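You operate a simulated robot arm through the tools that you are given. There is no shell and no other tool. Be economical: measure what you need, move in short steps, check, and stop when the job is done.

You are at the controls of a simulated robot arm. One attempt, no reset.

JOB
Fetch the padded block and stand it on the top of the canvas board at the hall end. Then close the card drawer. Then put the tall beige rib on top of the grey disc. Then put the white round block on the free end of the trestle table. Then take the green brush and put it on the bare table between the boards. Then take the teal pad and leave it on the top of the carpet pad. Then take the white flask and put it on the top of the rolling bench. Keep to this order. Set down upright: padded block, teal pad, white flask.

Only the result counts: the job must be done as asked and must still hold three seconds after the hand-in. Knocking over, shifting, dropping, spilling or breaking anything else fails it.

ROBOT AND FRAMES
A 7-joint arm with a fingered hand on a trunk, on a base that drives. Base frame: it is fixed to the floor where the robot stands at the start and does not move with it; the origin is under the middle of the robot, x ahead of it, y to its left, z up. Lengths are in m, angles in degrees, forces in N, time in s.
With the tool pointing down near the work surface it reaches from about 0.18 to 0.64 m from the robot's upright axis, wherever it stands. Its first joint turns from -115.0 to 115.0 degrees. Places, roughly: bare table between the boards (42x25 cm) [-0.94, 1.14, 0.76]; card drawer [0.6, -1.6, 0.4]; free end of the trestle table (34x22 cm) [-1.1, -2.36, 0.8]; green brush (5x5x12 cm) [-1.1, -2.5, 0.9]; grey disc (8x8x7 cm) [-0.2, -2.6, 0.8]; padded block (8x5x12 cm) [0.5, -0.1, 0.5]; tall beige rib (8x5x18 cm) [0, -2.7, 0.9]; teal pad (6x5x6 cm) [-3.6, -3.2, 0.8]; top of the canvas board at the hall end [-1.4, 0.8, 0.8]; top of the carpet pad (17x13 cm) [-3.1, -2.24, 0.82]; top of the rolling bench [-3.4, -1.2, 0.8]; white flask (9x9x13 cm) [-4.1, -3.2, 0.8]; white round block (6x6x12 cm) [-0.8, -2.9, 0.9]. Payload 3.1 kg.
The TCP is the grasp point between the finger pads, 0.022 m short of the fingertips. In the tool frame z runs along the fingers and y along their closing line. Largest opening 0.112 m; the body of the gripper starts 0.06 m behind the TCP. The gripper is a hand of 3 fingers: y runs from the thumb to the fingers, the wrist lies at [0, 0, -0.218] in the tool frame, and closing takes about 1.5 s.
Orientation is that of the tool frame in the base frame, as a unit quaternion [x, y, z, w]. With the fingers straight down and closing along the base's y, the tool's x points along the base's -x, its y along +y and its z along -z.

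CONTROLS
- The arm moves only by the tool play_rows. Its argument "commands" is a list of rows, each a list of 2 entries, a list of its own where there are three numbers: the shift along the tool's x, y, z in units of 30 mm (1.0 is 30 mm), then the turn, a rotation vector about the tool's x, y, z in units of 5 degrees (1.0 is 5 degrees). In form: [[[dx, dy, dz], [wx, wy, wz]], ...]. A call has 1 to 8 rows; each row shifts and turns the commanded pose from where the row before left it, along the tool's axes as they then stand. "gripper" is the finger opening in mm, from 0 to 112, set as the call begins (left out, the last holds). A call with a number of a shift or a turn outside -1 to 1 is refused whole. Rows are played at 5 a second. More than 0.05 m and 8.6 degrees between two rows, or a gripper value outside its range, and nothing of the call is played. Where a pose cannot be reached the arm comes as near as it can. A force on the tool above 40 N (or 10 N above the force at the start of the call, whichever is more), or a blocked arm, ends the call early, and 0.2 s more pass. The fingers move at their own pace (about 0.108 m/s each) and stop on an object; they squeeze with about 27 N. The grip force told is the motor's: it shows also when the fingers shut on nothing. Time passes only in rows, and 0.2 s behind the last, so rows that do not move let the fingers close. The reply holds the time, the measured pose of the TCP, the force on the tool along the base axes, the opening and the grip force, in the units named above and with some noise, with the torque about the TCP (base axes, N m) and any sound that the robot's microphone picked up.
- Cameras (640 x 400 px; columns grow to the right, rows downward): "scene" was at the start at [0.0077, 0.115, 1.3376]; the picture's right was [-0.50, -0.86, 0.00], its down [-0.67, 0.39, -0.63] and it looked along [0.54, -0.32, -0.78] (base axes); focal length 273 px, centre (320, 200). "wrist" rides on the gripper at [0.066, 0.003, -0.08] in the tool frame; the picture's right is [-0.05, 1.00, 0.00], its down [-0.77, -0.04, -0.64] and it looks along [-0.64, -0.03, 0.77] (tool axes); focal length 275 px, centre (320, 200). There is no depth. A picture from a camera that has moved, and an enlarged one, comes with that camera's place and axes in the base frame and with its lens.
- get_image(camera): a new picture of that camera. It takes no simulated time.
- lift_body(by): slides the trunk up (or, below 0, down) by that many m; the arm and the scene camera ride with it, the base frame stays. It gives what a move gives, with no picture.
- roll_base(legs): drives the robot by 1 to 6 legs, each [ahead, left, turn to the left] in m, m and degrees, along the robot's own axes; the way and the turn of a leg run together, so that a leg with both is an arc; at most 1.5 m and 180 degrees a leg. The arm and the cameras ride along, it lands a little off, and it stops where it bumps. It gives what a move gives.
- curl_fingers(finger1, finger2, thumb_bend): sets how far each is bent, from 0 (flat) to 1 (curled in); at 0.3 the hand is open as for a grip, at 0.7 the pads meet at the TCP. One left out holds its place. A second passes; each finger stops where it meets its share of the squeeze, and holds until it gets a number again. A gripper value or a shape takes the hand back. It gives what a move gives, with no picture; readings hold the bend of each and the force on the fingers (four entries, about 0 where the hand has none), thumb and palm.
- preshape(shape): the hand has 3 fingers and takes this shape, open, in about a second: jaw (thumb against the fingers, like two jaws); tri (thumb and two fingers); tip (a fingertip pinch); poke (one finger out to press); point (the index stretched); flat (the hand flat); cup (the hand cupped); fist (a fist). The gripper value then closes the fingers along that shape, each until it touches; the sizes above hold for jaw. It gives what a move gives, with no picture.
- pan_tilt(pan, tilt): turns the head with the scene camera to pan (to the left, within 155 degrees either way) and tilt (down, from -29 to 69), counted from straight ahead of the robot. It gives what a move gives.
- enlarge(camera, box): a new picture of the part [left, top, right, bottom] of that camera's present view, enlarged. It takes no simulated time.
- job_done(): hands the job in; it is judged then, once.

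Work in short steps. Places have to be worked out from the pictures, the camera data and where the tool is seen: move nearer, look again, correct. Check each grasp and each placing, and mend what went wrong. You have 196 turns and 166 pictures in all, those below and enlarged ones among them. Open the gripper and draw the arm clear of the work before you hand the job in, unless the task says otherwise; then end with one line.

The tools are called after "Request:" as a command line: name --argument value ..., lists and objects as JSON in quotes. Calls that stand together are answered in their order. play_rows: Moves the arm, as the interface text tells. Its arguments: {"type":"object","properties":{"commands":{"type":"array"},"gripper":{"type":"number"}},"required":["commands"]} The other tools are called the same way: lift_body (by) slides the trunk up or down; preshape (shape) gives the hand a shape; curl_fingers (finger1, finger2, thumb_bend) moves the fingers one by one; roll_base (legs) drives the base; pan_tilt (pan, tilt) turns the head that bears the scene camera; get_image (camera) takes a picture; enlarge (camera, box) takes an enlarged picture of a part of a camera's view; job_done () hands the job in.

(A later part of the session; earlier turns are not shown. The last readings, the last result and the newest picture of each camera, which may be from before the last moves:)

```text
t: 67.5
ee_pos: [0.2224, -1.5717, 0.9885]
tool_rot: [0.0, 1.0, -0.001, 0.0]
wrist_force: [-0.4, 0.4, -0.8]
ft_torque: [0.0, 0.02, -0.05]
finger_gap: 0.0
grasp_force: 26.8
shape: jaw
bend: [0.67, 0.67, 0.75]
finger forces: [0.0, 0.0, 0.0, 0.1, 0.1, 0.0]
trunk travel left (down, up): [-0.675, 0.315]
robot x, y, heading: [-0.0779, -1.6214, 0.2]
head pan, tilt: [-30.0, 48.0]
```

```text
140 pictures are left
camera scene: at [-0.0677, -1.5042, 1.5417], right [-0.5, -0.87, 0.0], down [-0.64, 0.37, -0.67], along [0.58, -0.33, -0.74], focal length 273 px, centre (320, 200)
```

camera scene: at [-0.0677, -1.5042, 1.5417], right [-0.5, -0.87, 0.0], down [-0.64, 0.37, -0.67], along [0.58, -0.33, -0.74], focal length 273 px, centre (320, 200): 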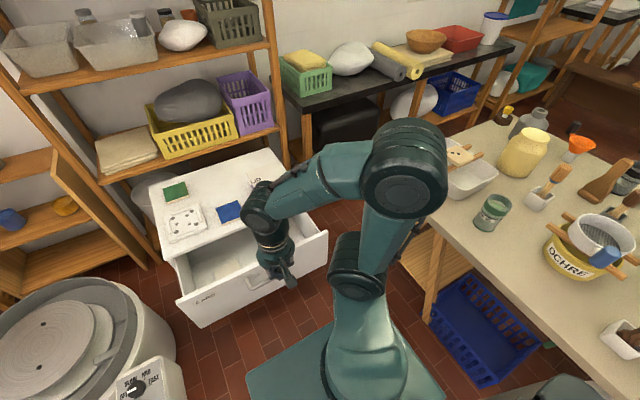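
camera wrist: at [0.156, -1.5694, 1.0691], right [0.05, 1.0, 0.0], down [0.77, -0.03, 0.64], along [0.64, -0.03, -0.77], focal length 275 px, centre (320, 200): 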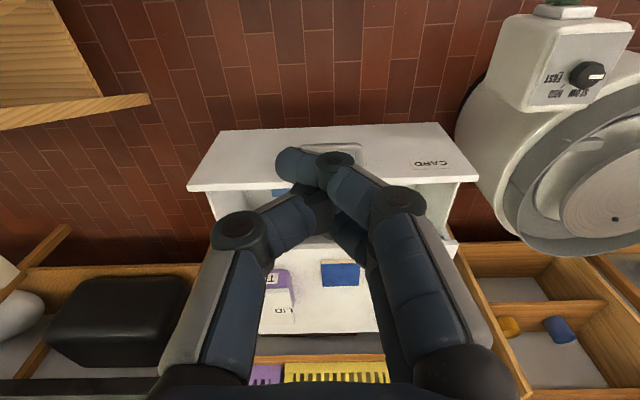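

The drawer front is at x≈0.56, y -1.92..-1.22, z 0.2..0.52; cabinet face at x≈0.70. I'll push with the fist-closed hand tilted forward: first extend the arm, then tilt.

Request:
roll_base --legs '[[-0.12, 0.04, 0]]'

Request:
play_rows --commands '[[[-1, 0, 0], [0, 0, 0]], [[-1, 0, 0], [0, 0, 0]], [[-1, 0, 0], [0, 0, 0]], [[-1, 0, 0], [0, 0, 0]], [[-1, 0, 0], [0, 0, 0]], [[-1, 0, 0], [0, 0, 0]], [[-1, 0, 0], [0, 0, 0]]]'

Request:
play_rows --commands '[[[0, 0, 0], [0, -1, 0]], [[0, 0, 0], [0, -1, 0]], [[0, 0, 0], [0, -1, 0]], [[0, 0, 0], [0, -1, 0]], [[0, 0, 0], [0, -1, 0]], [[0, 0, 0], [0, -1, 0]], [[0, 0, 0], [0, -1, 0]], [[0, 0, 0], [0, -1, 0]]]'

Request:
play_rows --commands '[[[0, 0, 0], [0, -1, 0]], [[0, 0, 0], [0, -1, 0]], [[0, 0, 0], [0, -1, 0]], [[0, 0, 0], [0, -1, 0]], [[0, 0, 0], [0, -1, 0]], [[0, 0, 0], [0, -1, 0]], [[0, 0, 0], [0, 0, 0]]]'

Request:
get_image --camera "scene"

```text
t: 68.8
ee_pos: [0.1004, -1.5326, 0.9881]
tool_rot: [0.0, 1.0, -0.001, 0.001]
wrist_force: [0.0, 0.6, 0.1]
ft_torque: [0.02, -0.02, 0.0]
finger_gap: 0.0001
grasp_force: 27.0
shape: jaw
bend: [0.67, 0.67, 0.75]
finger forces: [0.1, 0.1, 0.0, 0.0, 0.0, 0.0]
trunk travel left (down, up): [-0.675, 0.315]
robot x, y, heading: [-0.2006, -1.5822, 0.2]
head pan, tilt: [-30.0, 48.0]
```

```text
t: 70.4
ee_pos: [0.3129, -1.5314, 0.9873]
tool_rot: [-0.001, 1.0, -0.001, 0.0]
wrist_force: [0.9, -0.9, -0.3]
ft_torque: [-0.01, -0.03, 0.0]
finger_gap: 0.0
grasp_force: 26.9
shape: jaw
bend: [0.67, 0.67, 0.75]
finger forces: [0.1, 0.1, 0.0, 0.1, 0.0, 0.0]
trunk travel left (down, up): [-0.675, 0.315]
robot x, y, heading: [-0.1968, -1.578, 0.1]
head pan, tilt: [-30.0, 48.0]
```

```text
t: 72.2
ee_pos: [0.3112, -1.5371, 0.9882]
tool_rot: [0.002, 0.948, -0.008, 0.318]
wrist_force: [-0.9, -0.2, 0.1]
ft_torque: [0.01, -0.03, 0.0]
finger_gap: 0.0
grasp_force: 26.7
shape: jaw
bend: [0.67, 0.67, 0.75]
finger forces: [0.1, 0.0, 0.0, 0.1, 0.1, 0.1]
out of reach, approached as far as the arm can: row 8
trunk travel left (down, up): [-0.675, 0.315]
robot x, y, heading: [-0.1946, -1.5762, 0.0]
head pan, tilt: [-30.0, 48.0]
```

```text
t: 73.8
ee_pos: [0.3117, -1.5357, 0.9867]
tool_rot: [0.0, 0.833, -0.009, 0.553]
wrist_force: [-0.7, 0.4, -0.3]
ft_torque: [0.02, 0.0, -0.03]
finger_gap: 0.0
grasp_force: 27.2
shape: jaw
bend: [0.67, 0.67, 0.75]
finger forces: [0.0, 0.0, 0.1, 0.0, 0.0, 0.0]
trunk travel left (down, up): [-0.675, 0.315]
robot x, y, heading: [-0.1924, -1.5799, -0.1]
head pan, tilt: [-30.0, 48.0]
```

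```text
139 pictures are left
camera scene: at [-0.1882, -1.4655, 1.5418], right [-0.5, -0.87, 0.0], down [-0.64, 0.37, -0.67], along [0.58, -0.33, -0.74], focal length 273 px, centre (320, 200)
```

scene: 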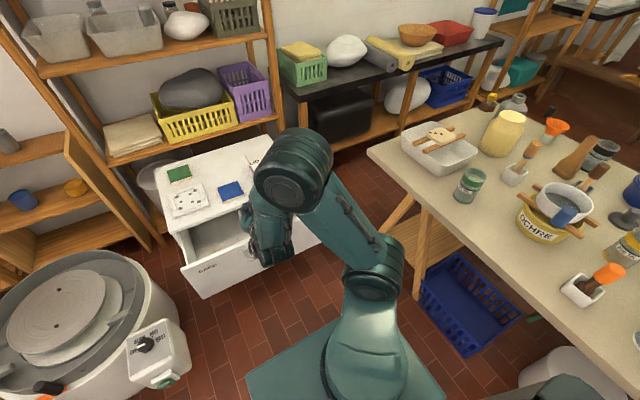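

The tool is tilted ~67° forward. I lower the trunk so the fingertips face the drawer front at z≈0.43.

Request:
lift_body --by -0.55

Request:
get_image --camera "scene"

Request:
get_image --camera "wrist"

```text
refused: -0.55 is not a number from -0.4 to 0.4
```

```text
138 pictures are left
camera scene: at [-0.1882, -1.4655, 1.5418], right [-0.5, -0.87, 0.0], down [-0.64, 0.37, -0.67], along [0.58, -0.33, -0.74], focal length 273 px, centre (320, 200)
```

scene: 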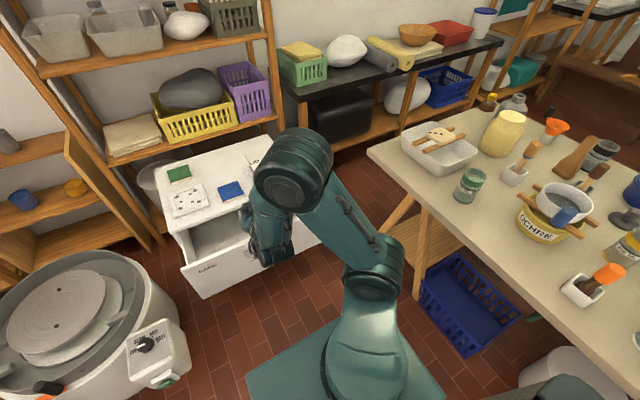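

```text
137 pictures are left
camera wrist: at [0.2116, -1.5329, 0.958], right [0.03, 1.0, 0.03], down [-0.29, -0.02, 0.96], along [0.96, -0.03, 0.29], focal length 275 px, centre (320, 200)
```

wrist: 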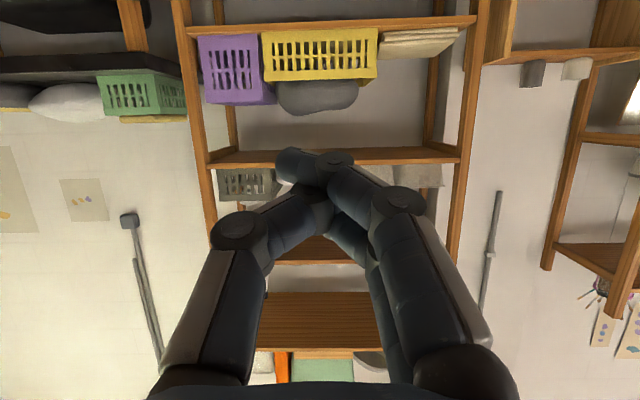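

Limit is 0.4 per call; I lower in two goes.

Request:
lift_body --by -0.35

Request:
lift_body --by -0.2

Request:
get_image --camera "scene"

Request:
get_image --camera "wrist"

```text
t: 77.2
ee_pos: [0.3108, -1.5356, 0.6375]
tool_rot: [-0.001, 0.834, -0.008, 0.552]
wrist_force: [-0.4, 0.0, 0.7]
ft_torque: [0.0, -0.02, -0.02]
finger_gap: 0.0
grasp_force: 26.9
shape: jaw
bend: [0.67, 0.67, 0.75]
finger forces: [0.0, 0.0, 0.0, 0.1, 0.1, 0.0]
trunk travel left (down, up): [-0.325, 0.665]
robot x, y, heading: [-0.2001, -1.5768, 0.2]
head pan, tilt: [-30.0, 48.0]
```

```text
t: 79.4
ee_pos: [0.3117, -1.5362, 0.4375]
tool_rot: [0.0, 0.833, -0.009, 0.553]
wrist_force: [-0.6, 0.2, -0.5]
ft_torque: [-0.01, -0.01, -0.02]
finger_gap: 0.0
grasp_force: 27.1
shape: jaw
bend: [0.67, 0.67, 0.75]
finger forces: [0.1, 0.0, 0.0, 0.1, 0.1, 0.0]
trunk travel left (down, up): [-0.125, 0.865]
robot x, y, heading: [-0.1969, -1.5829, 0.1]
head pan, tilt: [-30.0, 48.0]
```

```text
136 pictures are left
camera scene: at [-0.1881, -1.4654, 0.9918], right [-0.5, -0.87, 0.0], down [-0.64, 0.37, -0.67], along [0.58, -0.33, -0.74], focal length 273 px, centre (320, 200)
```

scene: 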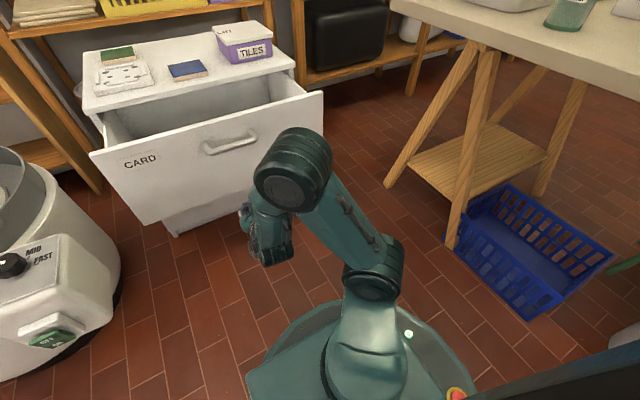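

```text
135 pictures are left
camera wrist: at [0.2117, -1.5329, 0.408], right [0.03, 1.0, 0.03], down [-0.29, -0.02, 0.96], along [0.96, -0.03, 0.29], focal length 275 px, centre (320, 200)
```

wrist: 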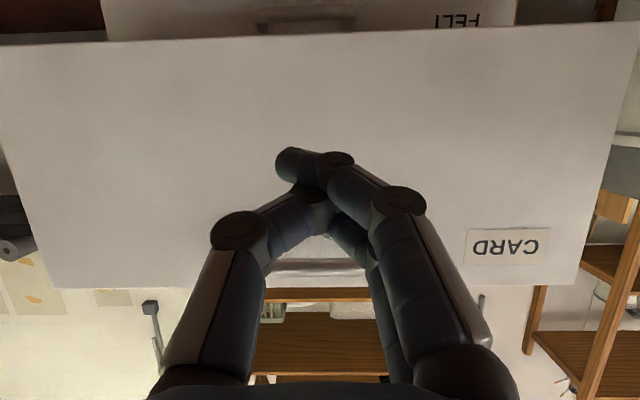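

The drawer front is actually at x≈0.49, z 0.34..0.60, so my fingertips meet it below the handle. I drive 0.14 m closer, then push with the arm.

Request:
roll_base --legs '[[0.14, 0, 0]]'

Request:
play_rows --commands '[[[-0.39, 0, 0.92], [0, 0, 0]], [[-0.39, 0, 0.92], [0, 0, 0]], [[-0.39, 0, 0.92], [0, 0, 0]], [[-0.39, 0, 0.92], [0, 0, 0]]]'

Request:
get_image --camera "scene"

```text
t: 80.7
ee_pos: [0.4519, -1.5356, 0.4386]
tool_rot: [-0.001, 0.833, -0.008, 0.553]
wrist_force: [-0.2, -0.4, 0.0]
ft_torque: [0.06, 0.0, 0.0]
finger_gap: 0.0
grasp_force: 27.0
shape: jaw
bend: [0.67, 0.67, 0.75]
finger forces: [0.0, 0.0, 0.0, 0.0, 0.0, 0.0]
trunk travel left (down, up): [-0.125, 0.865]
robot x, y, heading: [-0.0566, -1.5814, 0.1]
head pan, tilt: [-30.0, 48.0]
```

```text
t: 81.7
ee_pos: [0.5719, -1.5353, 0.4377]
tool_rot: [0.0, 0.834, -0.009, 0.552]
wrist_force: [-0.3, 0.4, -0.3]
ft_torque: [0.01, -0.03, 0.0]
finger_gap: 0.0
grasp_force: 26.8
shape: jaw
bend: [0.67, 0.68, 0.75]
finger forces: [0.0, 0.1, 0.1, 0.0, 0.0, 0.1]
trunk travel left (down, up): [-0.125, 0.865]
robot x, y, heading: [-0.0586, -1.5829, 0.1]
head pan, tilt: [-30.0, 48.0]
```

```text
134 pictures are left
camera scene: at [-0.0478, -1.4653, 0.9918], right [-0.5, -0.87, 0.0], down [-0.64, 0.37, -0.67], along [0.58, -0.33, -0.74], focal length 273 px, centre (320, 200)
```

scene: 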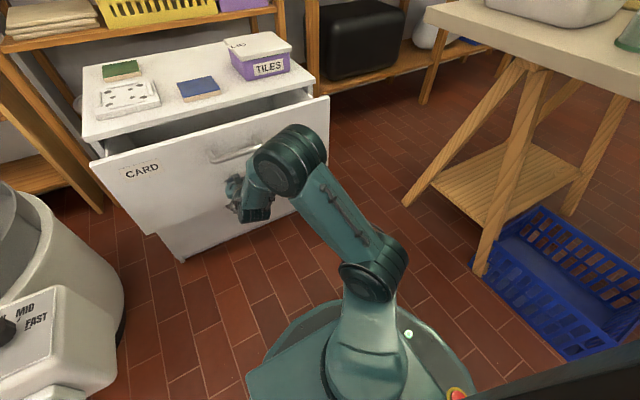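

The drawer is moving in. Continue pushing.

Request:
play_rows --commands '[[[-0.39, 0, 0.92], [0, 0, 0]], [[-0.39, 0, 0.92], [0, 0, 0]], [[0, 0, 0], [0, 0, 0]]]'

Request:
get_image --camera "scene"

```text
t: 82.5
ee_pos: [0.6302, -1.5374, 0.4381]
tool_rot: [-0.001, 0.833, -0.009, 0.553]
wrist_force: [-0.2, 0.0, -0.1]
ft_torque: [-0.01, -0.03, 0.01]
finger_gap: 0.0
grasp_force: 26.7
shape: jaw
bend: [0.67, 0.68, 0.75]
finger forces: [0.1, 0.0, 0.1, 0.1, 0.1, 0.0]
trunk travel left (down, up): [-0.125, 0.865]
robot x, y, heading: [-0.0601, -1.5795, -0.1]
head pan, tilt: [-30.0, 48.0]
```

```text
133 pictures are left
camera scene: at [-0.0476, -1.4653, 0.9918], right [-0.5, -0.87, 0.0], down [-0.64, 0.37, -0.67], along [0.58, -0.33, -0.74], focal length 273 px, centre (320, 200)
```

scene: 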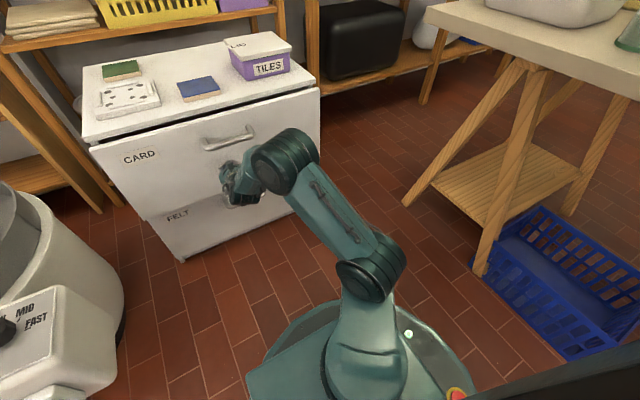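

Nearly shut; about 3-5 cm remain. I push on gently.

Request:
play_rows --commands '[[[-0.2, 0, 0.46], [0, 0, 0]], [[-0.2, 0, 0.46], [0, 0, 0]], [[0, 0, 0], [0, 0, 0]]]'

Request:
get_image --camera "scene"

```text
t: 83.3
ee_pos: [0.6607, -1.5384, 0.4381]
tool_rot: [0.0, 0.833, -0.009, 0.553]
wrist_force: [-1.4, -0.3, -0.4]
ft_torque: [0.02, 0.05, -0.03]
finger_gap: 0.0
grasp_force: 26.8
shape: jaw
bend: [0.67, 0.68, 0.75]
finger forces: [0.1, 0.0, 0.1, 0.0, 0.0, 0.1]
trunk travel left (down, up): [-0.125, 0.865]
robot x, y, heading: [-0.0609, -1.5796, 0.1]
head pan, tilt: [-30.0, 48.0]
```

```text
132 pictures are left
camera scene: at [-0.0477, -1.4653, 0.9918], right [-0.5, -0.87, 0.0], down [-0.64, 0.37, -0.67], along [0.58, -0.33, -0.74], focal length 273 px, centre (320, 200)
```

scene: 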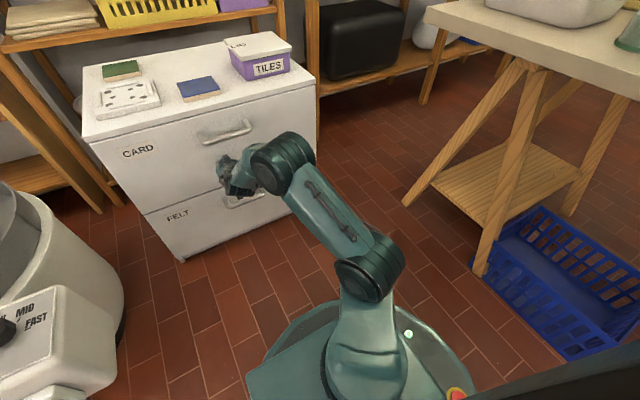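

Looks about flush; I push until it resists.

Request:
play_rows --commands '[[[-0.1, 0, 0.25], [0, 0, 0]], [[-0.1, 0, 0.25], [0, 0, 0]], [[0, 0, 0], [0, 0, 0]]]'

Request:
enlarge --camera "scene" --box '[70, 50, 330, 270]'

```text
t: 83.9
ee_pos: [0.6689, -1.5355, 0.4343]
tool_rot: [-0.003, 0.836, -0.008, 0.548]
wrist_force: [-21.3, 0.0, 4.3]
ft_torque: [-0.05, -0.22, -0.1]
finger_gap: 0.0002
grasp_force: 26.9
shape: jaw
bend: [0.68, 0.73, 0.79]
finger forces: [0.1, 15.9, 0.0, 0.0, 21.6, 0.0]
trunk travel left (down, up): [-0.125, 0.865]
robot x, y, heading: [-0.0584, -1.5744, 0.1]
head pan, tilt: [-30.0, 48.0]
stopped in row 2: the force on the tool passed its limit at 48 N (the readings are from after the stop); the commanded pose is now the measured one
```

```text
1.82 times, centred on (200, 160) of scene
camera zoom: at [-0.0508, -1.4654, 0.992], right [-0.5, -0.87, 0.0], down [-0.64, 0.37, -0.67], along [0.58, -0.33, -0.74], focal length 497 px, centre (538, 273)
```

zoom: 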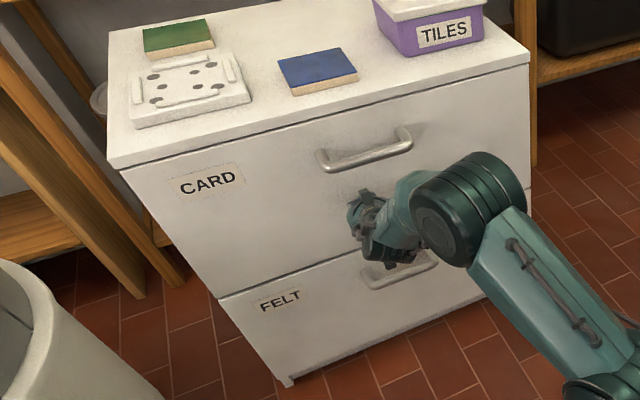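

The drawer is shut flush. I pull back, drive away, restore the tool to vertical, and raise the trunk.

Request:
play_rows --commands '[[[0.39, 0, -0.92], [0, 0, 0]], [[0.39, 0, -0.92], [0, 0, 0]], [[0.39, 0, -0.92], [0, 0, 0]], [[0.39, 0, -0.92], [0, 0, 0]], [[0.39, 0, -0.92], [0, 0, 0]]]'

Request:
roll_base --legs '[[-0.3, 0.15, 0]]'

Request:
lift_body --by 0.4

Request:
lift_body --by 0.25

Request:
play_rows --commands '[[[0, 0, 0], [0, 1, 0]], [[0, 0, 0], [0, 1, 0]], [[0, 0, 0], [0, 1, 0]], [[0, 0, 0], [0, 1, 0]], [[0, 0, 0], [0, 1, 0]], [[0, 0, 0], [0, 1, 0]], [[0, 0, 0], [0, 1, 0]]]'

Request:
play_rows --commands '[[[0, 0, 0], [0, 1, 0]], [[0, 0, 0], [0, 1, 0]], [[0, 0, 0], [0, 1, 0]], [[0, 0, 0], [0, 1, 0]], [[0, 0, 0], [0, 1, 0]], [[0, 0, 0], [0, 0.7, 0]], [[0, 0, 0], [0, 0, 0]]]' --gripper 112

```text
t: 85.1
ee_pos: [0.521, -1.5344, 0.4347]
tool_rot: [-0.003, 0.836, -0.008, 0.548]
wrist_force: [0.7, 0.6, 0.6]
ft_torque: [0.02, 0.02, 0.0]
finger_gap: 0.0
grasp_force: 27.1
shape: jaw
bend: [0.68, 0.69, 0.77]
finger forces: [0.1, 0.0, 0.0, 0.1, 0.1, 0.0]
trunk travel left (down, up): [-0.125, 0.865]
robot x, y, heading: [-0.0572, -1.5812, 0.2]
head pan, tilt: [-30.0, 48.0]
```

```text
t: 87.2
ee_pos: [0.2234, -1.3865, 0.4349]
tool_rot: [-0.002, 0.837, -0.008, 0.548]
wrist_force: [0.6, 1.1, 0.0]
ft_torque: [0.01, -0.02, -0.02]
finger_gap: 0.0003
grasp_force: 27.1
shape: jaw
bend: [0.68, 0.69, 0.77]
finger forces: [0.1, 0.0, 0.0, 0.0, 0.0, 0.0]
trunk travel left (down, up): [-0.125, 0.865]
robot x, y, heading: [-0.3549, -1.4293, 0.1]
head pan, tilt: [-30.0, 48.0]
```

```text
t: 91.1
ee_pos: [0.2237, -1.3864, 0.8345]
tool_rot: [-0.003, 0.836, -0.008, 0.549]
wrist_force: [0.7, 0.1, 0.2]
ft_torque: [-0.01, -0.02, -0.01]
finger_gap: 0.0
grasp_force: 26.6
shape: jaw
bend: [0.68, 0.69, 0.77]
finger forces: [0.0, 0.0, 0.0, 0.0, 0.0, 0.0]
trunk travel left (down, up): [-0.525, 0.465]
robot x, y, heading: [-0.354, -1.4299, -0.0]
head pan, tilt: [-30.0, 48.0]
```

```text
t: 93.7
ee_pos: [0.2245, -1.3869, 1.0834]
tool_rot: [-0.002, 0.836, -0.008, 0.548]
wrist_force: [0.1, 0.5, 0.4]
ft_torque: [0.04, 0.0, 0.0]
finger_gap: 0.0
grasp_force: 27.3
shape: jaw
bend: [0.68, 0.69, 0.77]
finger forces: [0.1, 0.0, 0.0, 0.0, 0.1, 0.0]
trunk travel left (down, up): [-0.775, 0.215]
robot x, y, heading: [-0.3594, -1.4291, 0.0]
head pan, tilt: [-30.0, 48.0]
```

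```text
t: 95.3
ee_pos: [0.2248, -1.3862, 1.0856]
tool_rot: [0.0, 0.963, -0.008, 0.271]
wrist_force: [-0.1, -0.1, 0.9]
ft_torque: [-0.01, -0.01, 0.0]
finger_gap: 0.0001
grasp_force: 27.1
shape: jaw
bend: [0.68, 0.69, 0.77]
finger forces: [0.0, 0.0, 0.1, 0.1, 0.1, 0.0]
trunk travel left (down, up): [-0.775, 0.215]
robot x, y, heading: [-0.3552, -1.4331, 0.2]
head pan, tilt: [-30.0, 48.0]
```

```text
t: 96.9
ee_pos: [0.2235, -1.3866, 1.0862]
tool_rot: [0.003, 1.0, -0.008, 0.025]
wrist_force: [0.0, 0.9, 0.1]
ft_torque: [-0.01, -0.01, 0.01]
finger_gap: 0.1116
grasp_force: 0.0
shape: jaw
bend: [0.3, 0.3, 0.3]
finger forces: [0.1, 0.0, 0.0, 0.0, 0.0, 0.0]
trunk travel left (down, up): [-0.775, 0.215]
robot x, y, heading: [-0.3535, -1.4294, -0.0]
head pan, tilt: [-30.0, 48.0]
```

I correct the small tilt, turn to face the trestle table (-y) and look.

Request:
play_rows --commands '[[[0.9, 0, 0], [-0.18, 0.57, -0.07]], [[0.9, 0, 0], [0, 0, 0]], [[0.9, 0, 0], [0, 0, 0]], [[0.9, 0, 0], [0, 0, 0]], [[0.9, 0, 0], [0, 0, 0]], [[0, 0, 0], [0, 0, 0]]]'

Request:
roll_base --legs '[[0, 0, -90]]'

Request:
pan_tilt --pan 0 --tilt 35

Request:
get_image --camera "scene"

Request:
pan_tilt --pan 45 --tilt 35

Request:
get_image --camera "scene"

```text
t: 98.3
ee_pos: [0.0888, -1.3875, 1.0827]
tool_rot: [0.0, 1.0, 0.0, 0.0]
wrist_force: [-0.4, 0.2, -0.1]
ft_torque: [0.02, 0.02, 0.01]
finger_gap: 0.1119
grasp_force: 0.2
shape: jaw
bend: [0.3, 0.3, 0.3]
finger forces: [0.0, 0.0, 0.0, 0.1, 0.0, 0.0]
trunk travel left (down, up): [-0.775, 0.215]
robot x, y, heading: [-0.3551, -1.4278, -0.0]
head pan, tilt: [-30.0, 48.0]
```

```text
t: 102.5
ee_pos: [-0.315, -1.8737, 1.082]
tool_rot: [0.708, 0.706, -0.001, 0.001]
wrist_force: [0.4, 0.3, 0.2]
ft_torque: [0.02, 0.04, 0.0]
finger_gap: 0.1118
grasp_force: 0.1
shape: jaw
bend: [0.3, 0.3, 0.3]
finger forces: [0.0, 0.0, 0.1, 0.0, 0.0, 0.0]
trunk travel left (down, up): [-0.775, 0.215]
robot x, y, heading: [-0.3552, -1.4303, -89.9]
head pan, tilt: [-30.0, 48.0]
```

```text
t: 103.4
ee_pos: [-0.3155, -1.8733, 1.0821]
tool_rot: [0.708, 0.706, -0.001, 0.001]
wrist_force: [0.4, -0.2, -0.1]
ft_torque: [-0.03, 0.0, -0.02]
finger_gap: 0.1119
grasp_force: 0.2
shape: jaw
bend: [0.3, 0.3, 0.3]
finger forces: [0.0, 0.0, 0.0, 0.0, 0.0, 0.1]
trunk travel left (down, up): [-0.775, 0.215]
robot x, y, heading: [-0.3558, -1.4283, -90.1]
head pan, tilt: [0.0, 35.0]
```

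```text
130 pictures are left
camera scene: at [-0.2015, -1.4576, 1.6608], right [-1.0, 0.01, 0.0], down [0.0, 0.57, -0.82], along [0.0, -0.82, -0.57], focal length 273 px, centre (320, 200)
```

scene: 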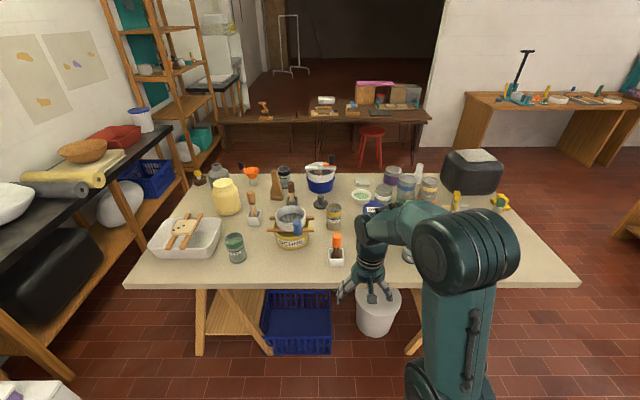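

```text
t: 104.6
ee_pos: [-0.3157, -1.8728, 1.0824]
tool_rot: [0.709, 0.705, 0.0, 0.001]
wrist_force: [0.1, 1.4, -0.4]
ft_torque: [-0.03, -0.03, 0.02]
finger_gap: 0.1122
grasp_force: 0.1
shape: jaw
bend: [0.3, 0.3, 0.3]
finger forces: [0.1, 0.1, 0.0, 0.1, 0.0, 0.0]
trunk travel left (down, up): [-0.775, 0.215]
robot x, y, heading: [-0.3538, -1.4293, -90.2]
head pan, tilt: [45.0, 35.0]
```

```text
129 pictures are left
camera scene: at [-0.139, -1.4322, 1.6608], right [-0.71, -0.7, 0.0], down [-0.4, 0.41, -0.82], along [0.58, -0.58, -0.57], focal length 273 px, centre (320, 200)
```

scene: 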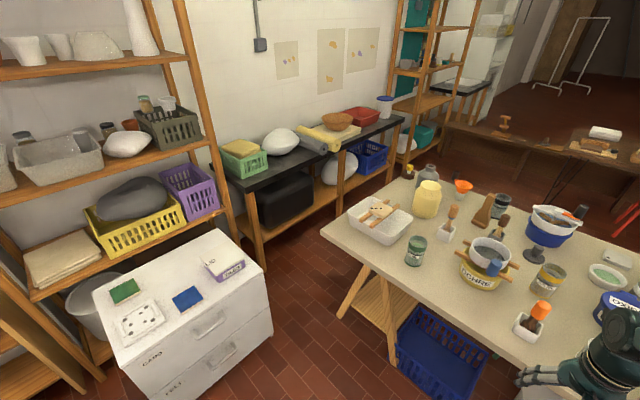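

I zoom in on the table objects.

Request:
pan_tilt --pan 0 --tilt 35

Request:
enlarge --camera "scene" --box '[200, 150, 380, 270]'

Request:
enlarge --camera "scene" --box '[330, 140, 530, 270]'

```text
t: 105.7
ee_pos: [-0.315, -1.8759, 1.0827]
tool_rot: [0.708, 0.706, 0.0, 0.001]
wrist_force: [0.0, -0.8, -1.2]
ft_torque: [0.03, 0.03, -0.01]
finger_gap: 0.1121
grasp_force: 0.0
shape: jaw
bend: [0.3, 0.3, 0.3]
finger forces: [0.0, 0.0, 0.1, 0.0, 0.1, 0.0]
trunk travel left (down, up): [-0.775, 0.215]
robot x, y, heading: [-0.3551, -1.4287, -89.8]
head pan, tilt: [0.0, 35.0]
```

```text
3.33 times, centred on (290, 210) of scene
camera zoom: at [-0.2012, -1.4576, 1.6608], right [-1.0, 0.0, 0.0], down [0.0, 0.57, -0.82], along [0.0, -0.82, -0.57], focal length 911 px, centre (420, 167)
```

zoom: 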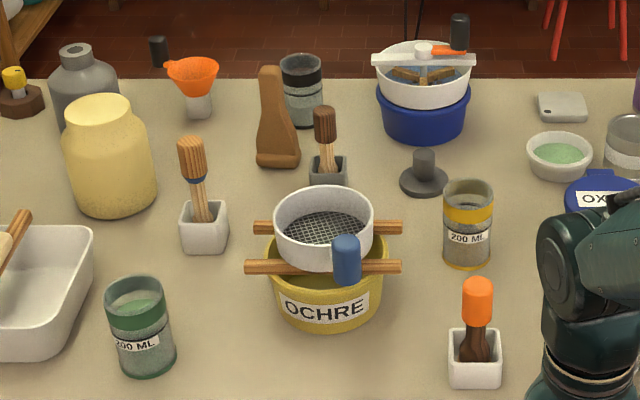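

```text
3.08 times, centred on (430, 205) of scene
camera zoom: at [-0.2012, -1.4576, 1.6608], right [-1.0, 0.0, 0.0], down [0.0, 0.57, -0.82], along [0.0, -0.82, -0.57], focal length 840 px, centre (-18, 185)
```

zoom: 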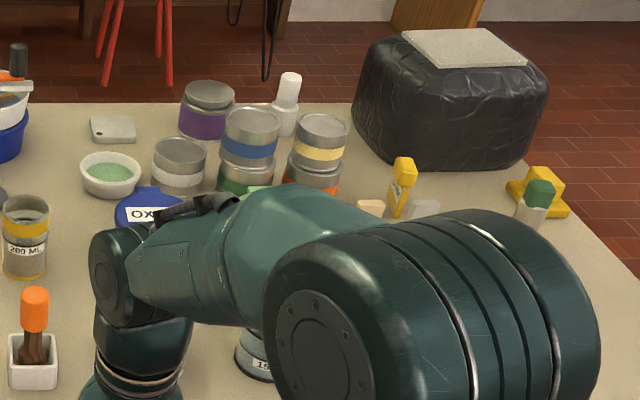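

I found rib (tan paddle at ≈(0.03,-2.69)), grey disc with knob (≈(-0.2,-2.65)), and white round block (≈(-0.8,-2.88)); the south side suits reaching. I check the way around the west end.

Request:
pan_tilt --pan -50 --tilt 35

Request:
get_image --camera "scene"

```text
t: 106.9
ee_pos: [-0.3152, -1.8749, 1.0828]
tool_rot: [0.708, 0.706, -0.001, 0.001]
wrist_force: [-0.5, 0.5, -1.0]
ft_torque: [-0.03, 0.01, -0.05]
finger_gap: 0.1121
grasp_force: 0.0
shape: jaw
bend: [0.3, 0.3, 0.3]
finger forces: [0.1, 0.1, 0.0, 0.1, 0.0, 0.0]
trunk travel left (down, up): [-0.775, 0.215]
robot x, y, heading: [-0.3556, -1.4306, -90.1]
head pan, tilt: [-50.0, 35.0]
```

```text
126 pictures are left
camera scene: at [-0.2686, -1.426, 1.6608], right [-0.64, 0.77, 0.0], down [0.44, 0.37, -0.82], along [-0.63, -0.52, -0.57], focal length 273 px, centre (320, 200)
```

scene: 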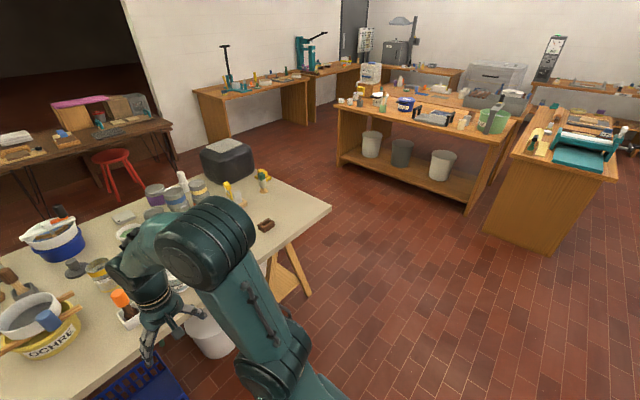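

The way around the west end is clear. I raise a bit, and drive around to the south side, facing +y.

Request:
lift_body --by 0.15

Request:
roll_base --legs '[[0, -1.45, 0], [0, 0, 180], [-1.5, 0, 0], [-0.45, 0, 0]]'

Request:
pan_tilt --pan -80 --tilt 35

Request:
get_image --camera "scene"

```text
t: 108.6
ee_pos: [-0.316, -1.8741, 1.2325]
tool_rot: [0.709, 0.705, -0.001, 0.0]
wrist_force: [0.1, -0.3, 0.3]
ft_torque: [0.02, 0.02, 0.02]
finger_gap: 0.112
grasp_force: 0.1
shape: jaw
bend: [0.3, 0.3, 0.3]
finger forces: [0.0, 0.0, 0.1, 0.0, 0.1, 0.1]
trunk travel left (down, up): [-0.925, 0.065]
robot x, y, heading: [-0.3559, -1.4271, -90.2]
head pan, tilt: [-50.0, 35.0]
```

```text
t: 132.4
ee_pos: [-1.862, -2.9215, 1.2328]
tool_rot: [-0.703, 0.711, 0.0, 0.001]
wrist_force: [-0.1, -0.4, 0.5]
ft_torque: [-0.02, 0.02, 0.01]
finger_gap: 0.1121
grasp_force: 0.0
shape: jaw
bend: [0.3, 0.3, 0.3]
finger forces: [0.0, 0.0, 0.0, 0.0, 0.0, 0.0]
trunk travel left (down, up): [-0.925, 0.065]
robot x, y, heading: [-1.8265, -3.3651, 89.2]
head pan, tilt: [-50.0, 35.0]
```

```text
t: 133.4
ee_pos: [-1.8628, -2.9214, 1.2328]
tool_rot: [-0.703, 0.711, 0.001, 0.0]
wrist_force: [0.3, -0.6, -0.4]
ft_torque: [-0.01, -0.01, 0.02]
finger_gap: 0.1119
grasp_force: 0.0
shape: jaw
bend: [0.3, 0.3, 0.3]
finger forces: [0.1, 0.0, 0.1, 0.1, 0.0, 0.0]
trunk travel left (down, up): [-0.925, 0.065]
robot x, y, heading: [-1.8238, -3.3656, 89.1]
head pan, tilt: [-80.0, 35.0]
```

```text
125 pictures are left
camera scene: at [-1.8907, -3.4103, 1.8108], right [0.16, -0.99, 0.0], down [-0.57, -0.09, -0.82], along [0.81, 0.13, -0.57], focal length 273 px, centre (320, 200)
```

scene: 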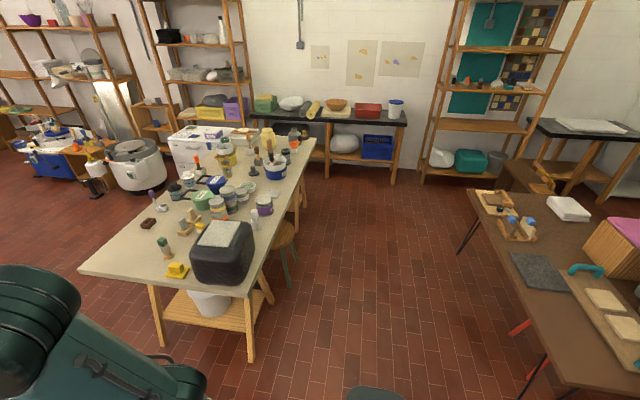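

There's a stool on the south side near x≈-0.5. I pass at y≈-3.5 and look at it from nearer.

Request:
roll_base --legs '[[-0.12, 0, 0], [0, -1.3, 0.8]]'

Request:
pan_tilt --pan -25 --tilt 50

Request:
get_image --camera "scene"

```text
t: 140.8
ee_pos: [-0.5599, -3.0457, 1.2334]
tool_rot: [0.711, -0.703, -0.001, -0.001]
wrist_force: [0.2, 1.4, 0.4]
ft_torque: [0.02, -0.01, 0.01]
finger_gap: 0.1122
grasp_force: 0.0
shape: jaw
bend: [0.3, 0.3, 0.3]
finger forces: [0.0, 0.1, 0.0, 0.1, 0.1, 0.0]
trunk travel left (down, up): [-0.925, 0.065]
robot x, y, heading: [-0.5141, -3.4893, 90.4]
head pan, tilt: [-80.0, 35.0]
```

```text
t: 142.1
ee_pos: [-0.5611, -3.0461, 1.2334]
tool_rot: [0.712, -0.703, -0.001, 0.0]
wrist_force: [0.7, -0.3, 0.2]
ft_torque: [0.03, 0.01, 0.0]
finger_gap: 0.1121
grasp_force: 0.1
shape: jaw
bend: [0.3, 0.3, 0.3]
finger forces: [0.0, 0.0, 0.0, 0.0, 0.0, 0.0]
trunk travel left (down, up): [-0.925, 0.065]
robot x, y, heading: [-0.5112, -3.486, 90.5]
head pan, tilt: [-25.0, 50.0]
```

```text
124 pictures are left
camera scene: at [-0.6311, -3.4802, 1.7891], right [0.91, -0.41, 0.0], down [-0.32, -0.7, -0.64], along [0.27, 0.59, -0.77], focal length 273 px, centre (320, 200)
```

scene: 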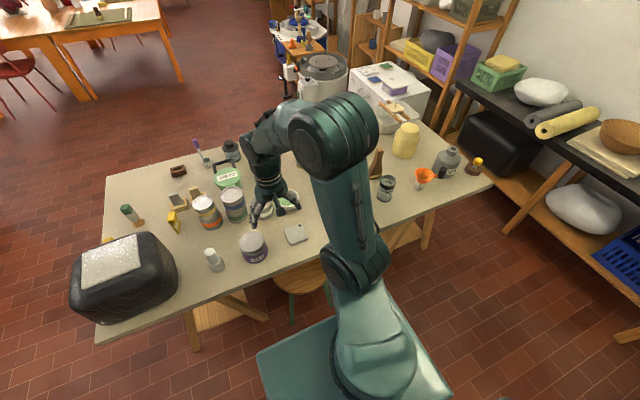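

Stool spans about x -0.65..-0.3, so I stand at (0.03,-3.22), clear of it.

Request:
roll_base --legs '[[0, -0.55, 0], [0.26, 0, 0]]'

Request:
pan_tilt --pan 0 --tilt 55

Request:
get_image --camera "scene"

Request:
get_image --camera "wrist"

```text
t: 146.7
ee_pos: [-0.0115, -2.7817, 1.2327]
tool_rot: [0.71, -0.704, -0.001, -0.001]
wrist_force: [-0.5, 0.9, 0.8]
ft_torque: [0.03, -0.01, 0.02]
finger_gap: 0.1121
grasp_force: 0.0
shape: jaw
bend: [0.3, 0.3, 0.3]
finger forces: [0.1, 0.0, 0.0, 0.0, 0.1, 0.1]
trunk travel left (down, up): [-0.925, 0.065]
robot x, y, heading: [0.0327, -3.2296, 90.5]
head pan, tilt: [-25.0, 50.0]
```

```text
t: 147.6
ee_pos: [-0.0115, -2.782, 1.2324]
tool_rot: [0.71, -0.704, -0.001, 0.0]
wrist_force: [-0.2, 0.2, 0.5]
ft_torque: [0.01, -0.05, 0.0]
finger_gap: 0.1118
grasp_force: 0.1
shape: jaw
bend: [0.3, 0.3, 0.3]
finger forces: [0.0, 0.0, 0.0, 0.0, 0.0, 0.0]
trunk travel left (down, up): [-0.925, 0.065]
robot x, y, heading: [0.0384, -3.226, 90.7]
head pan, tilt: [0.0, 55.0]
```

```text
123 pictures are left
camera scene: at [-0.1154, -3.215, 1.7826], right [1.0, 0.01, 0.0], down [0.01, -0.82, -0.57], along [0.0, 0.57, -0.82], focal length 273 px, centre (320, 200)
```

scene: 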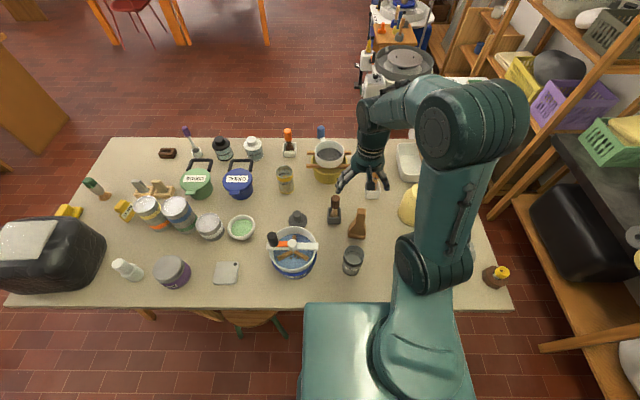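

```text
122 pictures are left
camera wrist: at [-0.0131, -2.8483, 1.3134], right [-1.0, 0.04, 0.0], down [0.03, 0.77, 0.64], along [0.02, 0.64, -0.77], focal length 275 px, centre (320, 200)
```

wrist: 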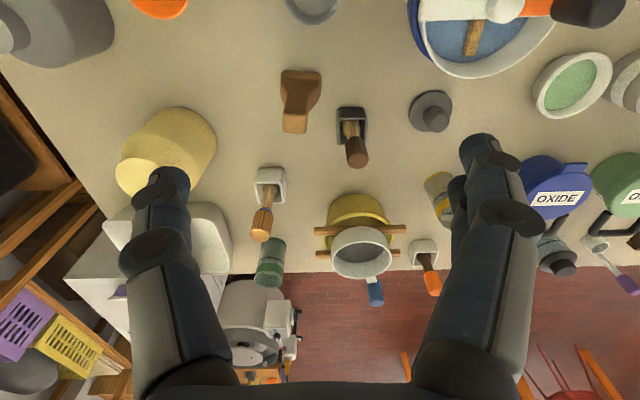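

Both are in view. I zoom on the rib and disc.

Request:
enlarge --camera "scene" --box '[270, 180, 400, 260]'

Request:
enlarge --camera "wrist" --box '[260, 50, 480, 190]'

```text
4.92 times, centred on (335, 220) of scene
camera zoom: at [-0.1154, -3.215, 1.7826], right [1.0, 0.01, 0.0], down [0.01, -0.82, -0.57], along [0.0, 0.57, -0.82], focal length 1345 px, centre (246, 102)
```

zoom: 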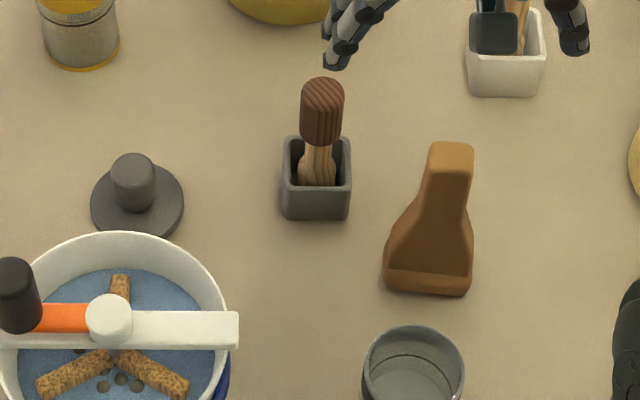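

```text
2.86 times, centred on (370, 120) of wrist
camera zoom: at [-0.0131, -2.8483, 1.3134], right [-1.0, 0.04, 0.0], down [0.03, 0.77, 0.64], along [0.02, 0.64, -0.77], focal length 786 px, centre (177, 429)
```

zoom: 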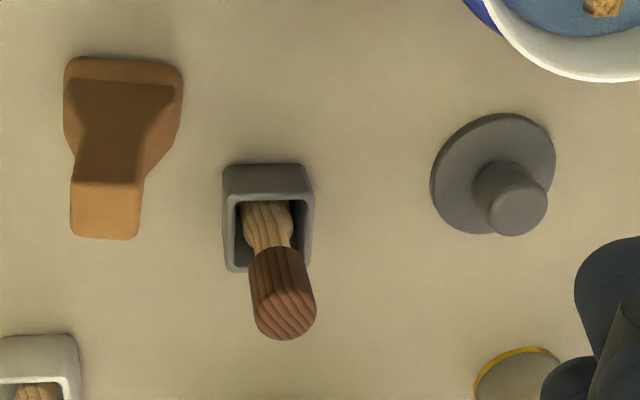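

The rib stands upright, neck at about (0.027,-2.70), top ≈0.98. I lower the trunk and centre the hand over it, closing along x.

Request:
lift_body --by -0.15

Request:
play_rows --commands '[[[-0.9, -0.43, 0], [0, 0, 0]], [[-0.9, -0.43, 0], [0, 0, 0]], [[-0.9, -0.43, 0], [0, 0, 0]], [[0, 0, 0], [0, 0, 0]]]'

Request:
get_image --camera "wrist"

Request:
enlarge --camera "scene" --box '[270, 160, 430, 260]'

```text
t: 149.3
ee_pos: [-0.0114, -2.7817, 1.0829]
tool_rot: [0.71, -0.704, 0.0, -0.001]
wrist_force: [-1.3, 0.6, -0.2]
ft_torque: [0.02, 0.02, -0.01]
finger_gap: 0.1121
grasp_force: 0.0
shape: jaw
bend: [0.3, 0.3, 0.3]
finger forces: [0.0, 0.1, 0.0, 0.0, 0.0, 0.0]
trunk travel left (down, up): [-0.775, 0.215]
robot x, y, heading: [0.0305, -3.2303, 90.5]
head pan, tilt: [0.0, 55.0]
```

```text
t: 150.3
ee_pos: [0.0269, -2.7012, 1.0825]
tool_rot: [0.71, -0.704, -0.001, -0.001]
wrist_force: [0.3, 0.4, 0.4]
ft_torque: [0.01, 0.0, 0.03]
finger_gap: 0.1121
grasp_force: 0.2
shape: jaw
bend: [0.3, 0.3, 0.3]
finger forces: [0.0, 0.1, 0.0, 0.0, 0.0, 0.0]
trunk travel left (down, up): [-0.775, 0.215]
robot x, y, heading: [0.0346, -3.2278, 90.6]
head pan, tilt: [0.0, 55.0]
```

```text
119 pictures are left
camera wrist: at [0.0252, -2.7671, 1.1642], right [-1.0, 0.04, 0.0], down [0.03, 0.77, 0.64], along [0.02, 0.64, -0.77], focal length 275 px, centre (320, 200)
```

wrist: 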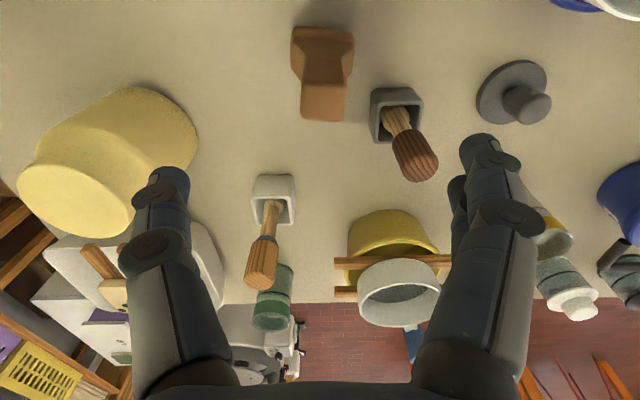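

```text
4.00 times, centred on (350, 210) of scene
camera zoom: at [-0.1158, -3.2154, 1.6326], right [1.0, 0.01, 0.0], down [0.01, -0.82, -0.57], along [0.0, 0.57, -0.82], focal length 1093 px, centre (200, 160)
```

zoom: 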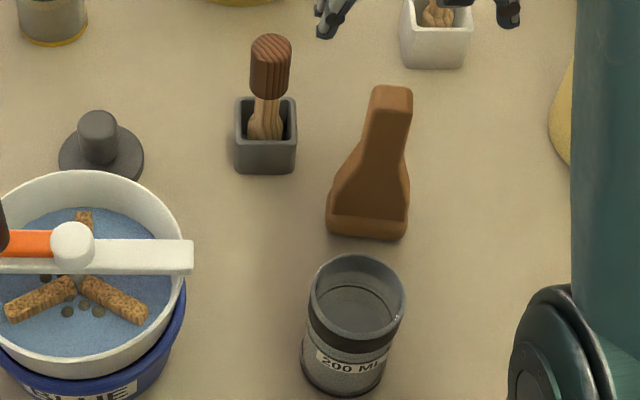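

The neck is ~33 mm wide, centred at (0.027,-2.70). To clear the brush pot at x≈-0.06, I pre-close to 70 mm and descend partway, then check.

Request:
play_rows --commands '[[[0, -0.1, 0.5], [0, 0, 0]], [[0, 0, 0.8], [0, 0, 0]], [[0, 0, 0.8], [0, 0, 0]], [[0, 0, 0.3], [0, 0, 0]], [[0, 0, 0], [0, 0, 0]]]' --gripper 70

Request:
get_image --camera "wrist"

Request:
enlarge --camera "scene" --box '[270, 130, 430, 230]'

```text
t: 151.6
ee_pos: [0.0296, -2.6997, 1.0108]
tool_rot: [0.71, -0.704, -0.001, 0.0]
wrist_force: [-0.1, -0.6, 0.0]
ft_torque: [-0.03, -0.06, -0.05]
finger_gap: 0.0704
grasp_force: 0.0
shape: jaw
bend: [0.71, 0.71, 0.69]
finger forces: [0.0, 0.0, 0.0, 0.1, 0.0, 0.0]
trunk travel left (down, up): [-0.775, 0.215]
robot x, y, heading: [0.0377, -3.2278, 90.5]
head pan, tilt: [0.0, 55.0]
```

```text
117 pictures are left
camera wrist: at [0.0275, -2.7667, 1.0916], right [-1.0, 0.04, 0.0], down [0.03, 0.77, 0.64], along [0.02, 0.64, -0.77], focal length 275 px, centre (320, 200)
```

wrist: 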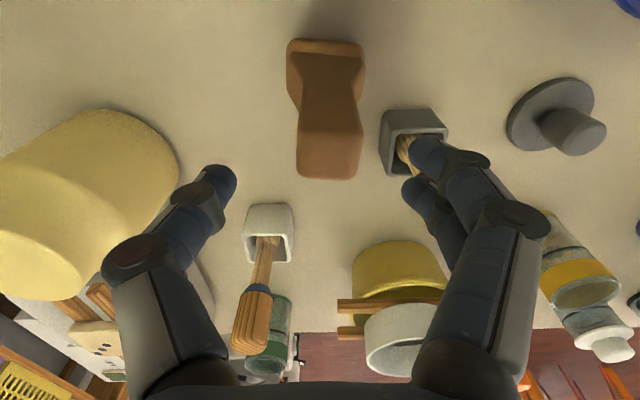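

```text
4.00 times, centred on (350, 180) of scene
camera zoom: at [-0.1155, -3.2145, 1.6326], right [1.0, 0.01, 0.0], down [0.01, -0.82, -0.57], along [0.0, 0.57, -0.82], focal length 1093 px, centre (200, 280)
```

zoom: 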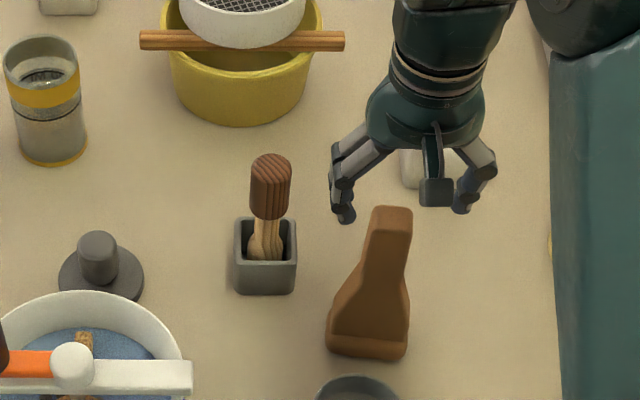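

Clear of the brush. I go down to z≈0.945 and close.

Request:
play_rows --commands '[[[0, 0, 0.7], [0, 0, 0]], [[0, 0, 0.7], [0, 0, 0]], [[0, 0, 0.8], [0, 0, 0]], [[0, 0, 0], [0, 0, 0]]]'

Request:
enlarge --camera "scene" --box '[270, 130, 430, 230]'

Request:
play_rows --commands '[[[0, 0, 0], [0, 0, 0]], [[0, 0, 0], [0, 0, 0]], [[0, 0, 0], [0, 0, 0]], [[0, 0, 0], [0, 0, 0]], [[0, 0, 0], [0, 0, 0]], [[0, 0, 0], [0, 0, 0]]]' --gripper 0

Request:
get_image --camera "wrist"

```text
t: 152.6
ee_pos: [0.0299, -2.7004, 0.9449]
tool_rot: [0.71, -0.704, -0.002, 0.0]
wrist_force: [0.0, -0.6, -0.2]
ft_torque: [0.02, 0.0, 0.03]
finger_gap: 0.0705
grasp_force: 0.1
shape: jaw
bend: [0.71, 0.71, 0.69]
finger forces: [0.0, 0.0, 0.0, 0.1, 0.0, 0.0]
trunk travel left (down, up): [-0.775, 0.215]
robot x, y, heading: [0.0355, -3.2268, 90.6]
head pan, tilt: [0.0, 55.0]
```

```text
4.00 times, centred on (350, 180) of scene
camera zoom: at [-0.1155, -3.215, 1.6326], right [1.0, 0.01, 0.0], down [0.01, -0.82, -0.57], along [0.0, 0.57, -0.82], focal length 1093 px, centre (200, 280)
```

zoom: 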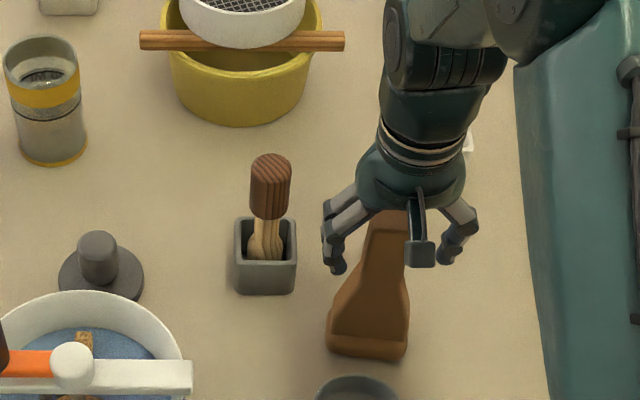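

```text
t: 153.9
ee_pos: [0.0307, -2.6984, 0.945]
tool_rot: [0.71, -0.704, -0.001, 0.0]
wrist_force: [0.4, -0.1, -0.5]
ft_torque: [0.0, 0.0, 0.01]
finger_gap: 0.0273
grasp_force: 27.8
shape: jaw
bend: [0.73, 0.73, 0.7]
finger forces: [12.1, 12.1, 0.1, 0.0, 24.3, 0.1]
trunk travel left (down, up): [-0.775, 0.215]
robot x, y, heading: [0.0344, -3.228, 90.4]
head pan, tilt: [0.0, 55.0]
```

```text
114 pictures are left
camera wrist: at [0.028, -2.7659, 1.0258], right [-1.0, 0.04, 0.0], down [0.03, 0.77, 0.64], along [0.02, 0.64, -0.77], focal length 275 px, centre (320, 200)
```

wrist: 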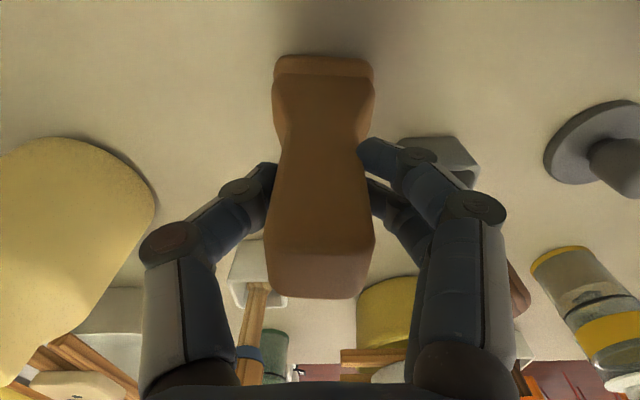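

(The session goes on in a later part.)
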